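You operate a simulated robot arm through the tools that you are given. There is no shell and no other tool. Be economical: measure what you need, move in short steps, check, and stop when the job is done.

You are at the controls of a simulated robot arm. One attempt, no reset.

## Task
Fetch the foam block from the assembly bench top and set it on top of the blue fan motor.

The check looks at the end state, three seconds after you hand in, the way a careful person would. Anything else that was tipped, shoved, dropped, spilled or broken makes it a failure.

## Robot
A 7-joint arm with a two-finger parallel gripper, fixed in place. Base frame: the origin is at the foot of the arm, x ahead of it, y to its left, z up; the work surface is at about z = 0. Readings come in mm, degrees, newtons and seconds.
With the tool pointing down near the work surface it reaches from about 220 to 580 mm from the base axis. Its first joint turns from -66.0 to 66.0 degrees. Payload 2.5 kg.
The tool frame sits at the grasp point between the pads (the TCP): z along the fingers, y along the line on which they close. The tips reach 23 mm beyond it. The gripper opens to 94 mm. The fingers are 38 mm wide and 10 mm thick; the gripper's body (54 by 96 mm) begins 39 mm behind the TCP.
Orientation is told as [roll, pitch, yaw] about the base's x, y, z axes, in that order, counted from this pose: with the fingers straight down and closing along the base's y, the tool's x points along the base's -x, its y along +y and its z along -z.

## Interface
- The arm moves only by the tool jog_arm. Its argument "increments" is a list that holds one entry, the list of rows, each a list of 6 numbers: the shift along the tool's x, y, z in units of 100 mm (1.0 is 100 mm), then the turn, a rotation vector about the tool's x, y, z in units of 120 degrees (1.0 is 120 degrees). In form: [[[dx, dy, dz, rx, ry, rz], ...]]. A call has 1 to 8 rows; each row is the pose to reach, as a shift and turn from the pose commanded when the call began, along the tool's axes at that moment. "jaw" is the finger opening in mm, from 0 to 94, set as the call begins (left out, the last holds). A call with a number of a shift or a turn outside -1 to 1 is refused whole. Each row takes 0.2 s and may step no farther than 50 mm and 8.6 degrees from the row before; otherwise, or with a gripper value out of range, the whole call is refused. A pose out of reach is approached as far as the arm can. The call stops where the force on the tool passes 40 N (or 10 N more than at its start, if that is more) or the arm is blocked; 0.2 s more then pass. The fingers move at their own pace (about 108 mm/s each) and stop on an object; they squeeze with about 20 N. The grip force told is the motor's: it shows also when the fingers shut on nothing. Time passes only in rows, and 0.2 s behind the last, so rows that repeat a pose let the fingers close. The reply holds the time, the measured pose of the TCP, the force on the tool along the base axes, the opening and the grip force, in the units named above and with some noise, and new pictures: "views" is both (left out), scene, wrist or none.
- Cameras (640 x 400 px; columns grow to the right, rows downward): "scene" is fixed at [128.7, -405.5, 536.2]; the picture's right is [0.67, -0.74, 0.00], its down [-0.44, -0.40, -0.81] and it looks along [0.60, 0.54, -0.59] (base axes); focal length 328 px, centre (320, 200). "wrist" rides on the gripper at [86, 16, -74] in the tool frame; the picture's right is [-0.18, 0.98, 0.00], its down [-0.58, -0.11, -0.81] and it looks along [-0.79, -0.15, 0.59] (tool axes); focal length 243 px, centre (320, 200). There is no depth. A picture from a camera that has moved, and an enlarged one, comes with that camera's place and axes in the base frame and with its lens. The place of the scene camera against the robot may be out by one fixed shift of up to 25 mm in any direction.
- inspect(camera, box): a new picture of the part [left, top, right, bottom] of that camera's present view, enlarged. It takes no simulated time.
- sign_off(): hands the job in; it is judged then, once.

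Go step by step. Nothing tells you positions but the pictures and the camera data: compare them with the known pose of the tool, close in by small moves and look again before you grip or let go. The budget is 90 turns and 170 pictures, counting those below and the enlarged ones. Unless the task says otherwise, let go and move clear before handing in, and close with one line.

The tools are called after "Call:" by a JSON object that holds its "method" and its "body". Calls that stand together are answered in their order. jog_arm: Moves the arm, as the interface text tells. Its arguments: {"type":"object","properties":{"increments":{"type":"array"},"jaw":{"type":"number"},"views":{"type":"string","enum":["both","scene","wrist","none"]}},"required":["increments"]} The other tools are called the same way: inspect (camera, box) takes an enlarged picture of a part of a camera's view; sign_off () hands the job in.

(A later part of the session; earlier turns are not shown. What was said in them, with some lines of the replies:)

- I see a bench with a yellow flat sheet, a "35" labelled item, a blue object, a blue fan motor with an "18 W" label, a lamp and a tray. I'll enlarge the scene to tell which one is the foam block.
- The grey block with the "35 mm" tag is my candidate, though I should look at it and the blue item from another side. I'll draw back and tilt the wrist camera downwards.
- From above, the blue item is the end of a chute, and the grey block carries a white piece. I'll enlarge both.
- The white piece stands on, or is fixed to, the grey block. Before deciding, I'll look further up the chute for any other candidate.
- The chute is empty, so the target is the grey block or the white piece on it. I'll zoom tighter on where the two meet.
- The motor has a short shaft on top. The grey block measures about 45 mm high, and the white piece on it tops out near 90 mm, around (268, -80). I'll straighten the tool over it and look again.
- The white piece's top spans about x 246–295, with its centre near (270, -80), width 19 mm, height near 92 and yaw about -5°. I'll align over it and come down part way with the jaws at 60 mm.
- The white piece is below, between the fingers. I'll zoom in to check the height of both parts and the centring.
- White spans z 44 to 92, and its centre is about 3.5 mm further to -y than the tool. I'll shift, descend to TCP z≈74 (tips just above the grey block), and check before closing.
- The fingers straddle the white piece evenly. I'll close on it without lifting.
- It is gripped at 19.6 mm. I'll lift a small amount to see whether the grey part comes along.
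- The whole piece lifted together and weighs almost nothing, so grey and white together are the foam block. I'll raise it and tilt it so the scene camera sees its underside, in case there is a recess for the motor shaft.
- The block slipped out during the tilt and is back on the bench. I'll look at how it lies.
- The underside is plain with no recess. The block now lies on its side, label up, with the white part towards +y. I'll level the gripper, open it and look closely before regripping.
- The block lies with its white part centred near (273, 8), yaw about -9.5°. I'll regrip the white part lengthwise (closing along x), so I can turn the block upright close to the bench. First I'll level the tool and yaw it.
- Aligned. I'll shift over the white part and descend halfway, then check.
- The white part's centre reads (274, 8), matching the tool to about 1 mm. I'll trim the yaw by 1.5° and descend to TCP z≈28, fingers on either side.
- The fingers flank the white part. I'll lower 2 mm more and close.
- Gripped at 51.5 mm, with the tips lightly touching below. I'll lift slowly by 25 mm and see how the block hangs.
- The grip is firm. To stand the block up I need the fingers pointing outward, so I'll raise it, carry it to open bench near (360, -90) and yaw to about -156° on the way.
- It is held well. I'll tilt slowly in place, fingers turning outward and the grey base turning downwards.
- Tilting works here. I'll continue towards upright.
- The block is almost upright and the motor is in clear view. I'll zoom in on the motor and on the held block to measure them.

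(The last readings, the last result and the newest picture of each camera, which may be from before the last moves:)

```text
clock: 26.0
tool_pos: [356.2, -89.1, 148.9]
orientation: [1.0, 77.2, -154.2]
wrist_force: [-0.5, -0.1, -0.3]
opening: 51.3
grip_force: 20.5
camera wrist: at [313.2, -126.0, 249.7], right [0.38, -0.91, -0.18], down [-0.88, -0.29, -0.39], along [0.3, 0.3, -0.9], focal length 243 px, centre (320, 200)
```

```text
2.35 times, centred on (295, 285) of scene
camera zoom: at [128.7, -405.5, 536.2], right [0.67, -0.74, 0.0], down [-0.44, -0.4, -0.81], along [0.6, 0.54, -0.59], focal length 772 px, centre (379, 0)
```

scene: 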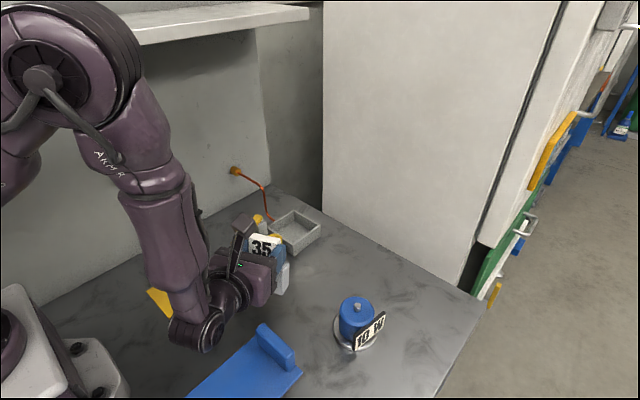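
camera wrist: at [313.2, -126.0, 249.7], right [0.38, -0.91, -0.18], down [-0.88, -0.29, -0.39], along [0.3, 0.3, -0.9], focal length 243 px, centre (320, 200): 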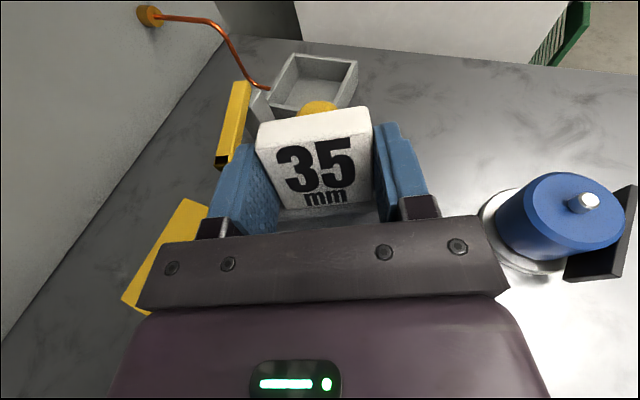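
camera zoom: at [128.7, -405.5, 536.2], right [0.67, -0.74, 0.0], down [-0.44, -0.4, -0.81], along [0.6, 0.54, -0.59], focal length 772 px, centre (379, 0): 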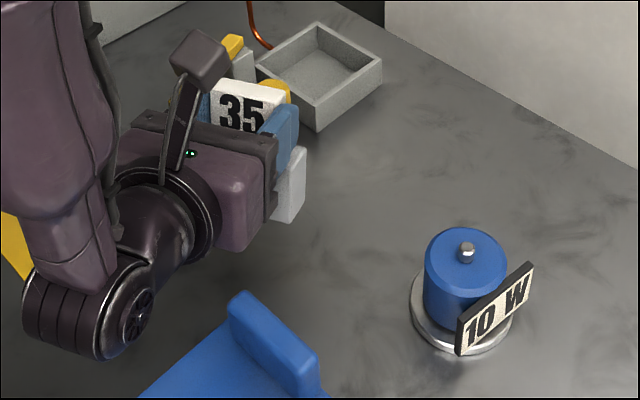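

The motor reads: centre about (429, -241), top at z≈61, shaft tip at z≈73. I'll raise a little, complete the tilt to 90°, then carry the block above the motor.

Call:
{"method": "jog_arm", "body": {"increments": [[[0.1, 0, 0, 0, 0.027, 0], [0.2, 0, 0, 0, 0.054, 0], [0.28, 0, 0, 0, 0.08, 0], [0.28, 0, 0, 0, 0.107, 0]]]}}

```text
clock: 27.0
tool_pos: [361.9, -87.7, 176.2]
orientation: [100.1, 89.7, -55.0]
wrist_force: [0.6, -0.6, -0.7]
opening: 51.4
grip_force: 20.1
camera wrist: at [300.0, -132.6, 263.2], right [0.41, -0.89, -0.18], down [-0.78, -0.24, -0.58], along [0.47, 0.38, -0.79], focal length 243 px, centre (320, 200)
```

scene: 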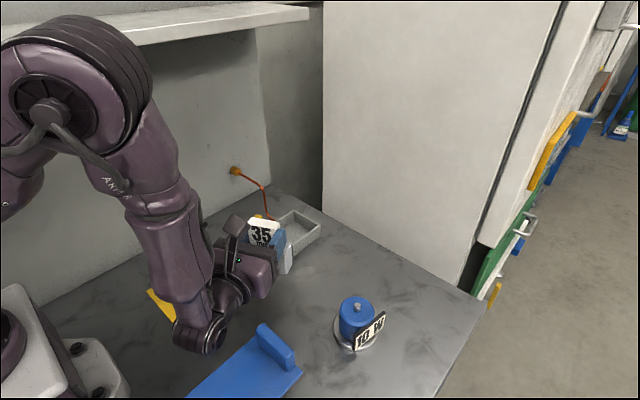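
wrist: 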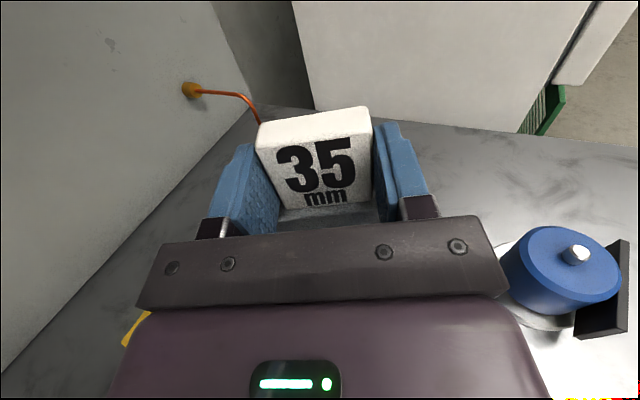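

The block is upright. Now I'll carry it sideways at this height towards the motor, yawing about -15° with the arm.

Call:
{"method": "jog_arm", "body": {"increments": [[[0, 0.15, -0.01, -0.01, 0, 0], [0, 0.32, -0.03, -0.025, 0, 0], [0, 0.5, -0.05, -0.04, 0, 0], [0, 0.68, -0.06, -0.055, 0, 0], [0, 0.82, -0.07, -0.0625, 0, 0]]]}}

```text
clock: 28.2
tool_pos: [391.3, -164.0, 175.6]
orientation: [78.1, 89.9, -84.3]
wrist_force: [0.6, 0.4, -0.5]
opening: 51.3
grip_force: 20.5
camera wrist: at [323.1, -201.0, 262.1], right [0.29, -0.94, -0.18], down [-0.8, -0.14, -0.58], along [0.52, 0.32, -0.79], focal length 243 px, centre (320, 200)
```

scene: 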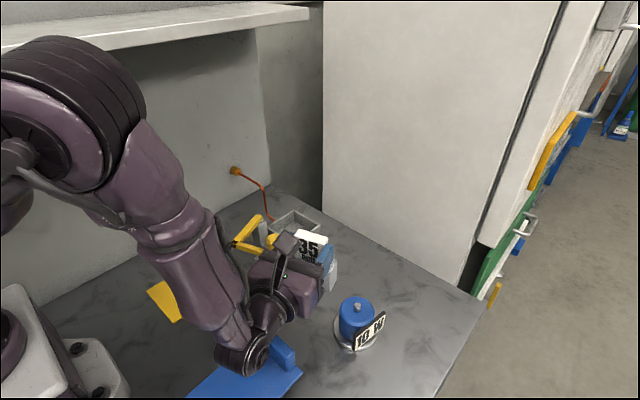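
wrist: 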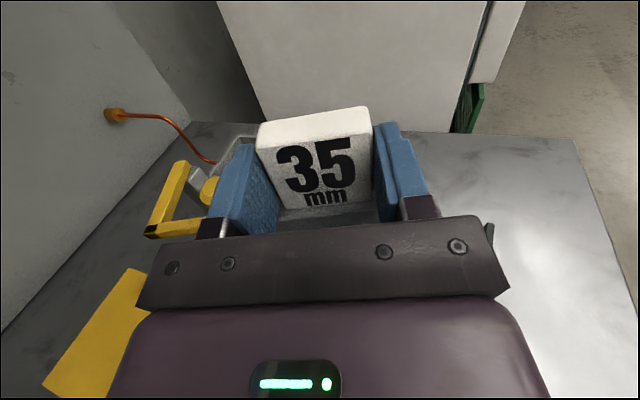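

Call:
{"method": "jog_arm", "body": {"increments": [[[0, 0.15, 0, -0.01, 0, 0], [0, 0.32, 0, -0.025, 0, 0], [0, 0.5, 0, -0.04, 0, 0], [0, 0.68, 0.01, -0.055, 0, 0], [0, 0.83, 0.01, -0.06, 0, 0]]]}}

Call:
{"method": "inspect", "body": {"camera": "scene", "box": [180, 200, 420, 400]}}

```text
clock: 29.4
tool_pos: [415.3, -243.1, 176.2]
orientation: [97.1, 89.8, -72.5]
wrist_force: [0.1, -0.7, -1.0]
opening: 51.3
grip_force: 20.1
camera wrist: at [344.3, -273.1, 262.5], right [0.18, -0.97, -0.18], down [-0.81, -0.04, -0.58], along [0.56, 0.25, -0.79], focal length 243 px, centre (320, 200)
```

scene: 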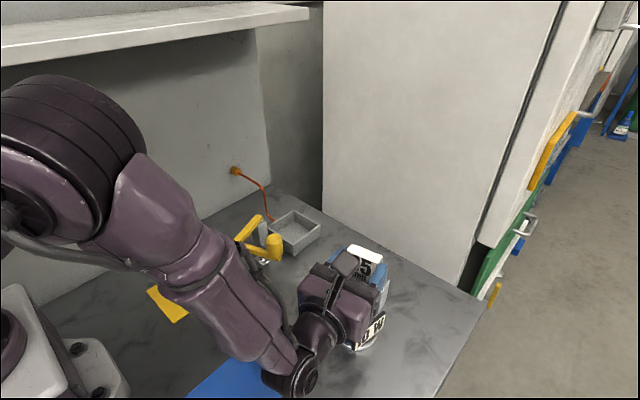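
wrist: 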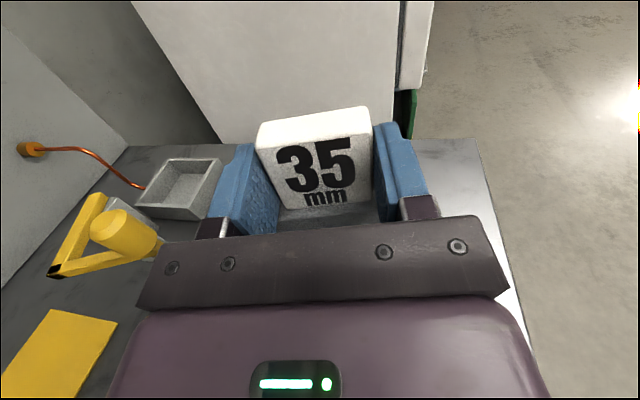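

```text
2.00 times, centred on (300, 300) of scene
camera zoom: at [128.7, -405.5, 536.2], right [0.67, -0.74, 0.0], down [-0.44, -0.4, -0.81], along [0.6, 0.54, -0.59], focal length 656 px, centre (360, 0)
```

zoom: 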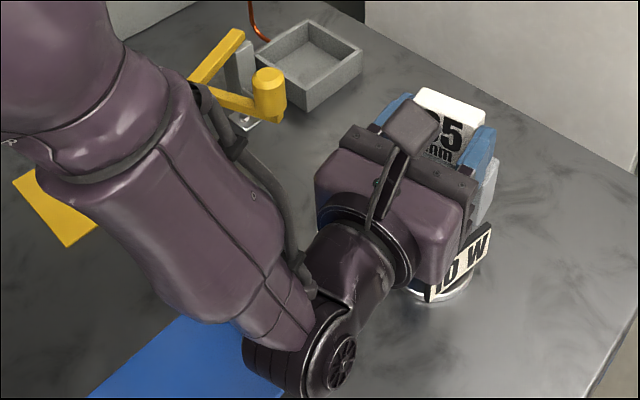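

The block is over the motor, but the wrist hides the motor from view. I'll measure from the wrist view how the block sits in the fingers before lowering.

Call:
{"method": "inspect", "body": {"camera": "wrist", "box": [190, 90, 450, 240]}}

```text
2.46 times, centred on (320, 165) of wrist
camera zoom: at [344.3, -273.1, 262.5], right [0.18, -0.97, -0.18], down [-0.81, -0.04, -0.58], along [0.56, 0.25, -0.79], focal length 597 px, centre (320, 286)
```

zoom: 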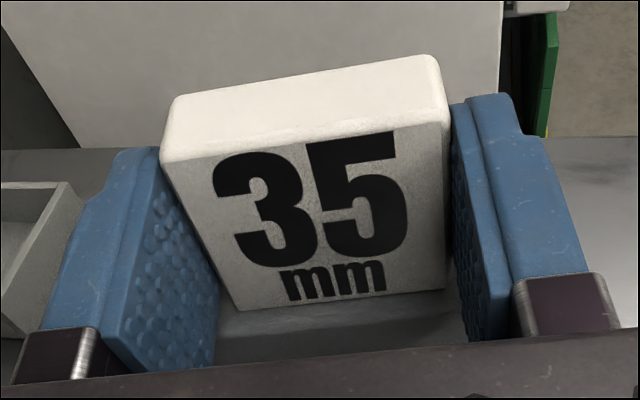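

The block's bottom is about 73 mm below the TCP and its centre about 15 mm ahead, which puts it over the motor axis. I'll lower to just above the shaft height, then feel.

Call:
{"method": "jog_arm", "body": {"increments": [[[-0.06, 0, 0, 0, 0, 0], [-0.12, 0, 0, 0, 0, 0], [-0.18, 0, 0, 0, 0, 0], [-0.23, 0, 0, 0, 0, 0]]], "views": "scene"}}

Call:
{"method": "jog_arm", "body": {"increments": [[[-0.02, 0, 0, 0, 0, 0], [-0.04, 0, 0, 0, 0, 0], [-0.04, 0, 0, 0, 0, 0]]], "views": "none"}}

Call:
{"method": "jog_arm", "body": {"increments": [[[-0.02, 0, 0, 0, 0, 0], [-0.04, 0, 0, 0, 0, 0], [-0.04, 0, 0, 0, 0, 0]]], "views": "none"}}

```text
clock: 30.4
tool_pos: [416.1, -241.4, 155.1]
orientation: [94.5, 89.8, -75.2]
wrist_force: [0.0, -0.2, -1.2]
opening: 51.7
grip_force: 19.5
```

scene: 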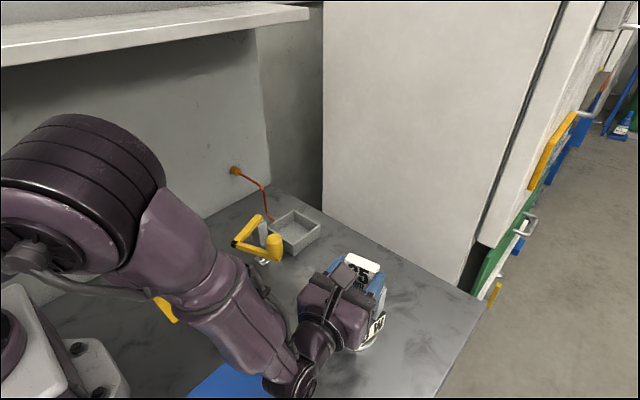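

```text
clock: 31.2
tool_pos: [415.9, -242.0, 150.8]
orientation: [90.9, 89.7, -79.0]
wrist_force: [0.0, -0.4, -0.8]
opening: 51.3
grip_force: 20.1
```

```text
clock: 32.0
tool_pos: [416.7, -241.7, 145.9]
orientation: [83.0, 89.9, -86.6]
wrist_force: [-0.6, 0.6, -0.9]
opening: 51.6
grip_force: 20.0
```

No contact yet at TCP z≈146. I'll continue in small steps.

Call:
{"method": "jog_arm", "body": {"increments": [[[-0.01, 0, 0, 0, 0, 0], [-0.02, 0, 0, 0, 0, 0], [-0.03, 0, 0, 0, 0, 0], [-0.03, 0, 0, 0, 0, 0]]], "views": "wrist"}}

Call:
{"method": "jog_arm", "body": {"increments": [[[-0.01, 0, 0, 0, 0, 0], [-0.02, 0, 0, 0, 0, 0], [-0.03, 0, 0, 0, 0, 0], [-0.03, 0, 0, 0, 0, 0]]], "views": "none"}}

```text
clock: 33.0
tool_pos: [415.7, -241.9, 143.3]
orientation: [91.0, 89.7, -78.7]
wrist_force: [0.0, -0.2, -0.1]
opening: 51.2
grip_force: 20.0
camera wrist: at [344.4, -270.8, 229.5], right [0.18, -0.97, -0.18], down [-0.81, -0.04, -0.58], along [0.56, 0.25, -0.79], focal length 243 px, centre (320, 200)
```

wrist: 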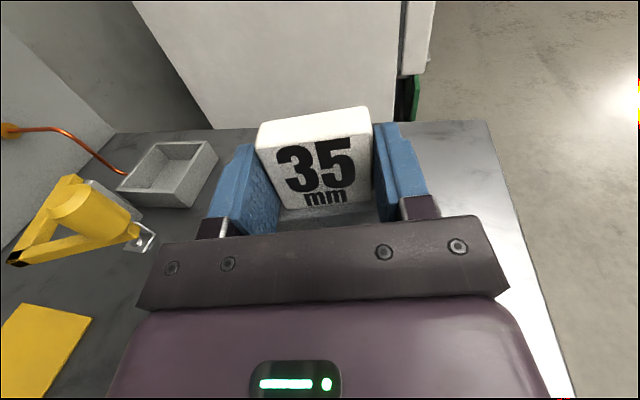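

```text
clock: 34.0
tool_pos: [415.8, -243.3, 141.1]
orientation: [90.1, 89.8, -79.8]
wrist_force: [0.9, 0.1, 0.0]
opening: 51.5
grip_force: 20.0
```

Call:
{"method": "inspect", "body": {"camera": "scene", "box": [310, 240, 410, 370]}}

Call:
{"method": "jog_arm", "body": {"increments": [[[-0.01, 0, 0, 0, 0, 0], [-0.02, 0, 0, 0, 0, 0], [-0.03, 0, 0, 0, 0, 0], [-0.03, 0, 0, 0, 0, 0]]], "views": "none"}}

```text
3.08 times, centred on (360, 305) of scene
camera zoom: at [128.7, -405.5, 536.2], right [0.67, -0.74, 0.0], down [-0.44, -0.4, -0.81], along [0.6, 0.54, -0.59], focal length 1009 px, centre (197, -123)
```

zoom: 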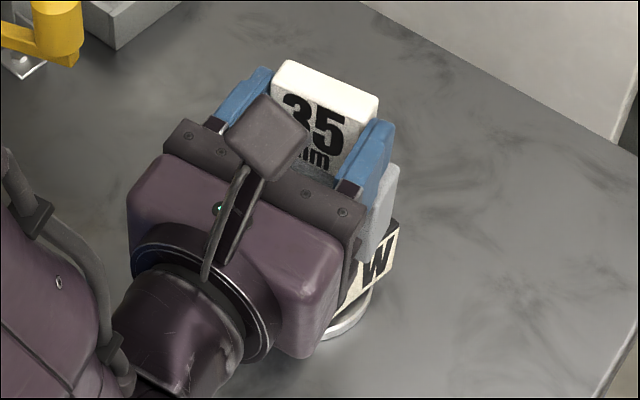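

```text
clock: 35.0
tool_pos: [415.1, -242.8, 138.1]
orientation: [131.0, 89.7, -38.8]
wrist_force: [-1.1, 0.6, 8.1]
opening: 51.6
grip_force: 20.1
```

I feel 8 N contact at TCP z≈138. I'll zoom to see whether the base rests on the motor top or on the shaft.

Call:
{"method": "inspect", "body": {"camera": "scene", "box": [360, 285, 395, 345]}}

```text
6.67 times, centred on (378, 315) of scene
camera zoom: at [128.6, -405.5, 536.2], right [0.67, -0.74, 0.0], down [-0.44, -0.4, -0.81], along [0.6, 0.54, -0.59], focal length 2187 px, centre (-63, -567)
```

zoom: 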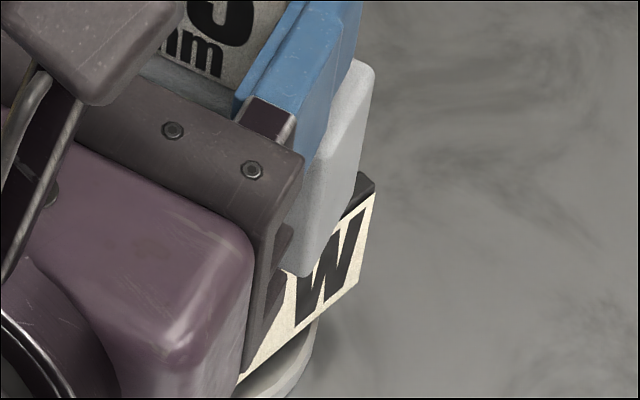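

The base sits level with the top of the nameplate and the motor (z≈60), so it is down on the motor top and the shaft isn't holding it up. I'll ease the pressure slightly, then open the fingers.

Call:
{"method": "jog_arm", "body": {"increments": [[[0.01, 0, 0, 0, 0, 0], [0.01, 0, 0, 0, 0, 0]]], "views": "none"}}

```text
clock: 35.6
tool_pos: [416.2, -242.1, 137.8]
orientation: [88.7, 89.8, -81.1]
wrist_force: [-2.9, 1.2, 6.4]
opening: 51.4
grip_force: 19.8
```

Call:
{"method": "jog_arm", "body": {"increments": [[[0.01, 0, 0, 0, 0, 0], [0.01, 0, 0, 0, 0, 0]]], "views": "none"}}

Call:
{"method": "jog_arm", "body": {"increments": [[[0, 0, 0, 0, 0, 0], [0, 0, 0, 0, 0, 0]]], "jaw": 58}}

```text
clock: 36.2
tool_pos: [415.3, -242.8, 137.5]
orientation: [84.9, 89.8, -84.9]
wrist_force: [1.6, 1.4, 2.5]
opening: 51.4
grip_force: 20.0
```

```text
clock: 36.8
tool_pos: [415.1, -242.9, 138.3]
orientation: [79.2, 89.8, -90.6]
wrist_force: [0.2, -0.9, 1.5]
opening: 57.8
grip_force: 0.0
camera wrist: at [344.3, -271.5, 224.4], right [0.17, -0.97, -0.18], down [-0.81, -0.04, -0.58], along [0.56, 0.25, -0.79], focal length 243 px, centre (320, 200)
```

scene: 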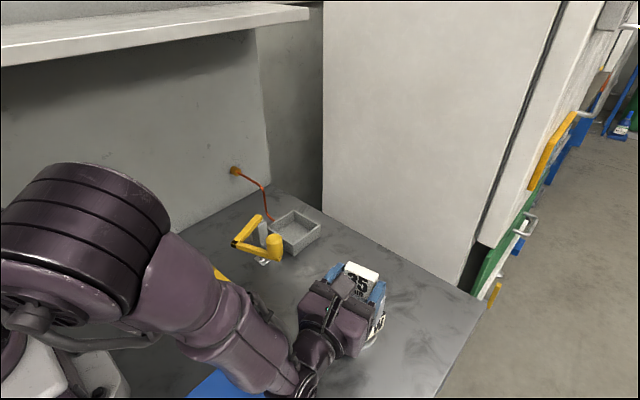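
wrist: 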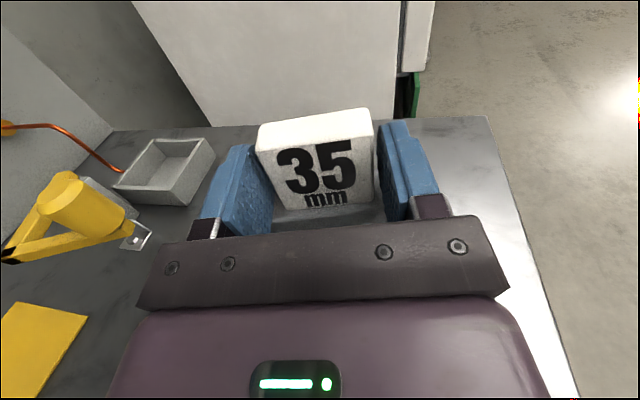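

The block stays put after release. I'll open wider and back straight out slowly.

Call:
{"method": "jog_arm", "body": {"increments": [[[0, 0, 0, 0, 0, 0], [0, 0, 0, 0, 0, 0], [0, 0, -0.1, 0, 0, 0], [0, 0, -0.25, 0, 0, 0], [0, 0, -0.4, 0, 0, 0], [0, 0, -0.55, 0, 0, 0]]], "jaw": 80}}

```text
clock: 38.2
tool_pos: [360.6, -253.5, 142.0]
orientation: [90.6, 89.8, -79.2]
wrist_force: [0.3, 0.3, 0.0]
opening: 79.9
grip_force: 0.0
camera wrist: at [289.5, -280.8, 227.2], right [0.18, -0.97, -0.18], down [-0.81, -0.04, -0.58], along [0.56, 0.25, -0.79], focal length 243 px, centre (320, 200)
```

scene: 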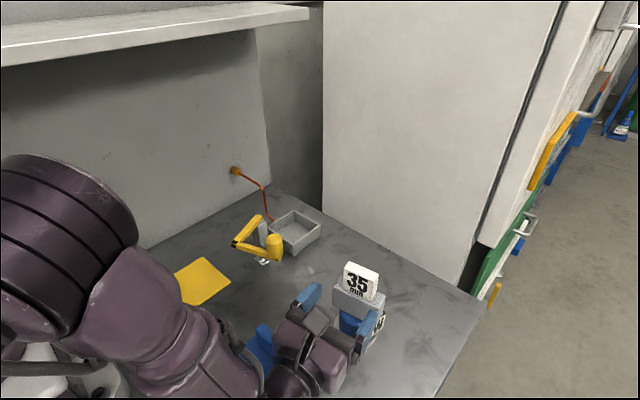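
wrist: 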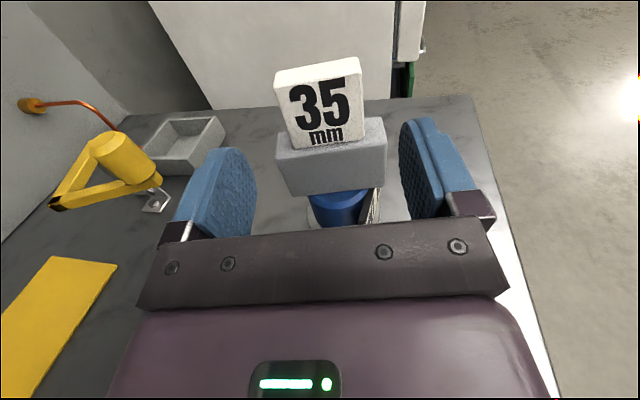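

The block stands on the motor. I'll raise the arm clear and inspect.

Call:
{"method": "jog_arm", "body": {"increments": [[[0.1, 0, -0.05, 0, 0, 0], [0.3, 0, -0.1, 0, 0, 0], [0.6, 0, -0.1, 0, 0, 0], [0.9, 0, -0.1, 0, 0, 0]]], "views": "scene"}}

Call:
{"method": "inspect", "body": {"camera": "wrist", "box": [230, 60, 430, 240]}}

Call:
{"method": "inspect", "body": {"camera": "scene", "box": [310, 240, 410, 370]}}

```text
clock: 39.2
tool_pos: [352.1, -251.7, 230.2]
orientation: [84.3, 89.9, -85.4]
wrist_force: [0.2, 0.0, 0.7]
opening: 80.0
grip_force: 0.0
```

scene: 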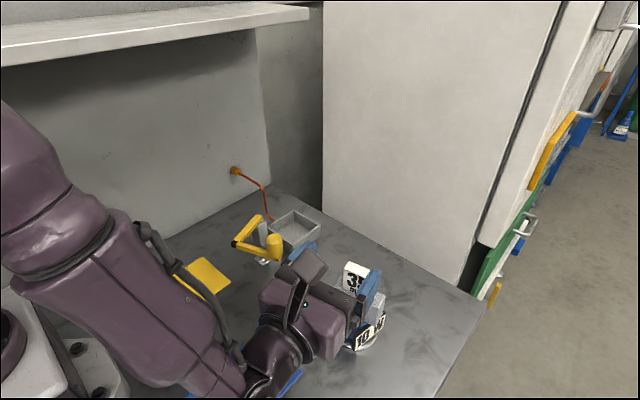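

```text
2.22 times, centred on (330, 150) of wrist
camera zoom: at [280.5, -280.6, 316.3], right [0.18, -0.97, -0.18], down [-0.81, -0.04, -0.58], along [0.56, 0.25, -0.79], focal length 539 px, centre (298, 311)
```

zoom: 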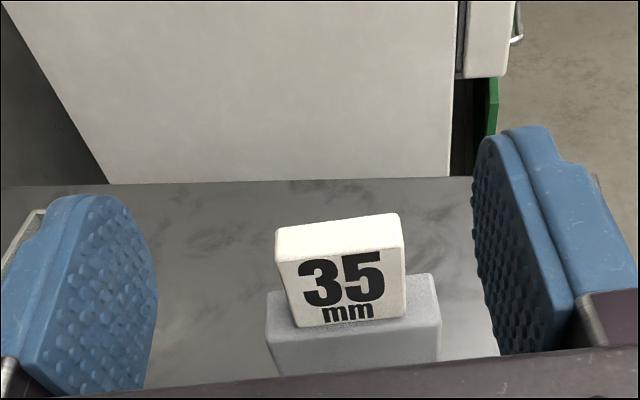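

```text
3.08 times, centred on (360, 305) of scene
camera zoom: at [128.7, -405.5, 536.2], right [0.67, -0.74, 0.0], down [-0.44, -0.4, -0.81], along [0.6, 0.54, -0.59], focal length 1009 px, centre (197, -123)
```

zoom: 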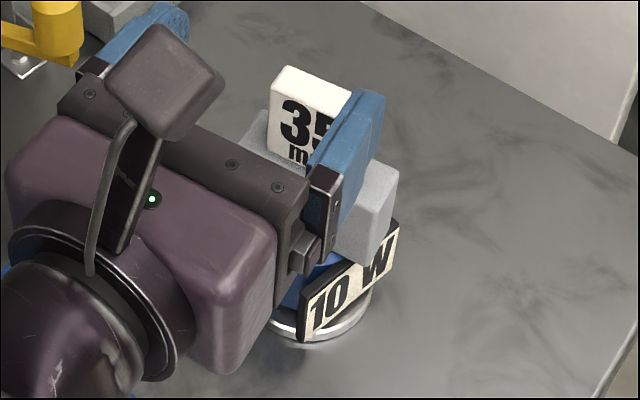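

It looks stable. I'll swing the arm towards +y at this height for an unobstructed final check.

Call:
{"method": "jog_arm", "body": {"increments": [[[0.1, -0.2, -0.1, 0, 0, 0], [0.2, -0.5, -0.15, 0, 0, 0], [0.2, -0.8, -0.15, 0, 0, 0], [0.2, -1.0, -0.15, 0, 0, 0], [0.2, -1.0, -0.15, 0, 0, 0]]], "views": "scene"}}

Call:
{"method": "inspect", "body": {"camera": "scene", "box": [310, 240, 410, 370]}}

```text
clock: 40.4
tool_pos: [319.1, -155.8, 247.7]
orientation: [88.2, 89.8, -81.5]
wrist_force: [-0.6, -0.5, 0.6]
opening: 80.0
grip_force: 0.1
```

scene: 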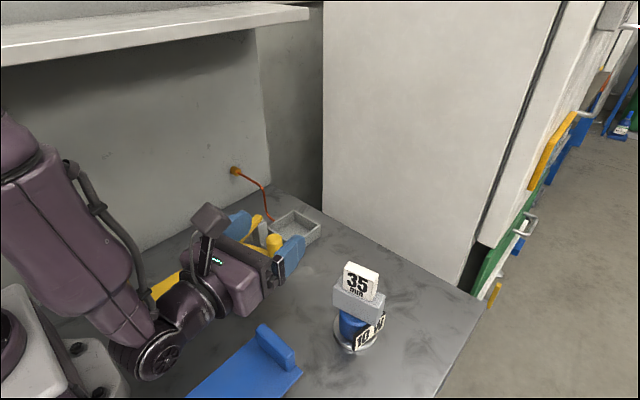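

```text
3.08 times, centred on (360, 305) of scene
camera zoom: at [128.7, -405.5, 536.2], right [0.67, -0.74, 0.0], down [-0.44, -0.4, -0.81], along [0.6, 0.54, -0.59], focal length 1009 px, centre (197, -123)
```

zoom: 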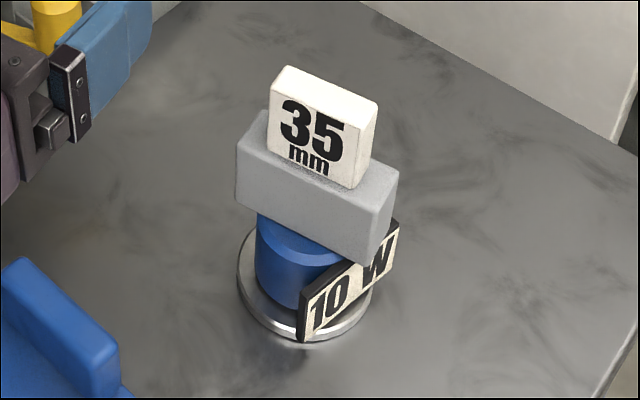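

The block stands upright and level on the blue motor. The motor, nameplate and everything else are where they were, and the arm is clear, so I'm handing in.

Call:
{"method": "sign_off", "body": {}}

```text
The job is handed in.
```

The foam block is standing upright on top of the blue fan motor, the arm is clear, and nothing else was visibly moved; the block itself did slip from the gripper once and fell onto the bench before I placed it.
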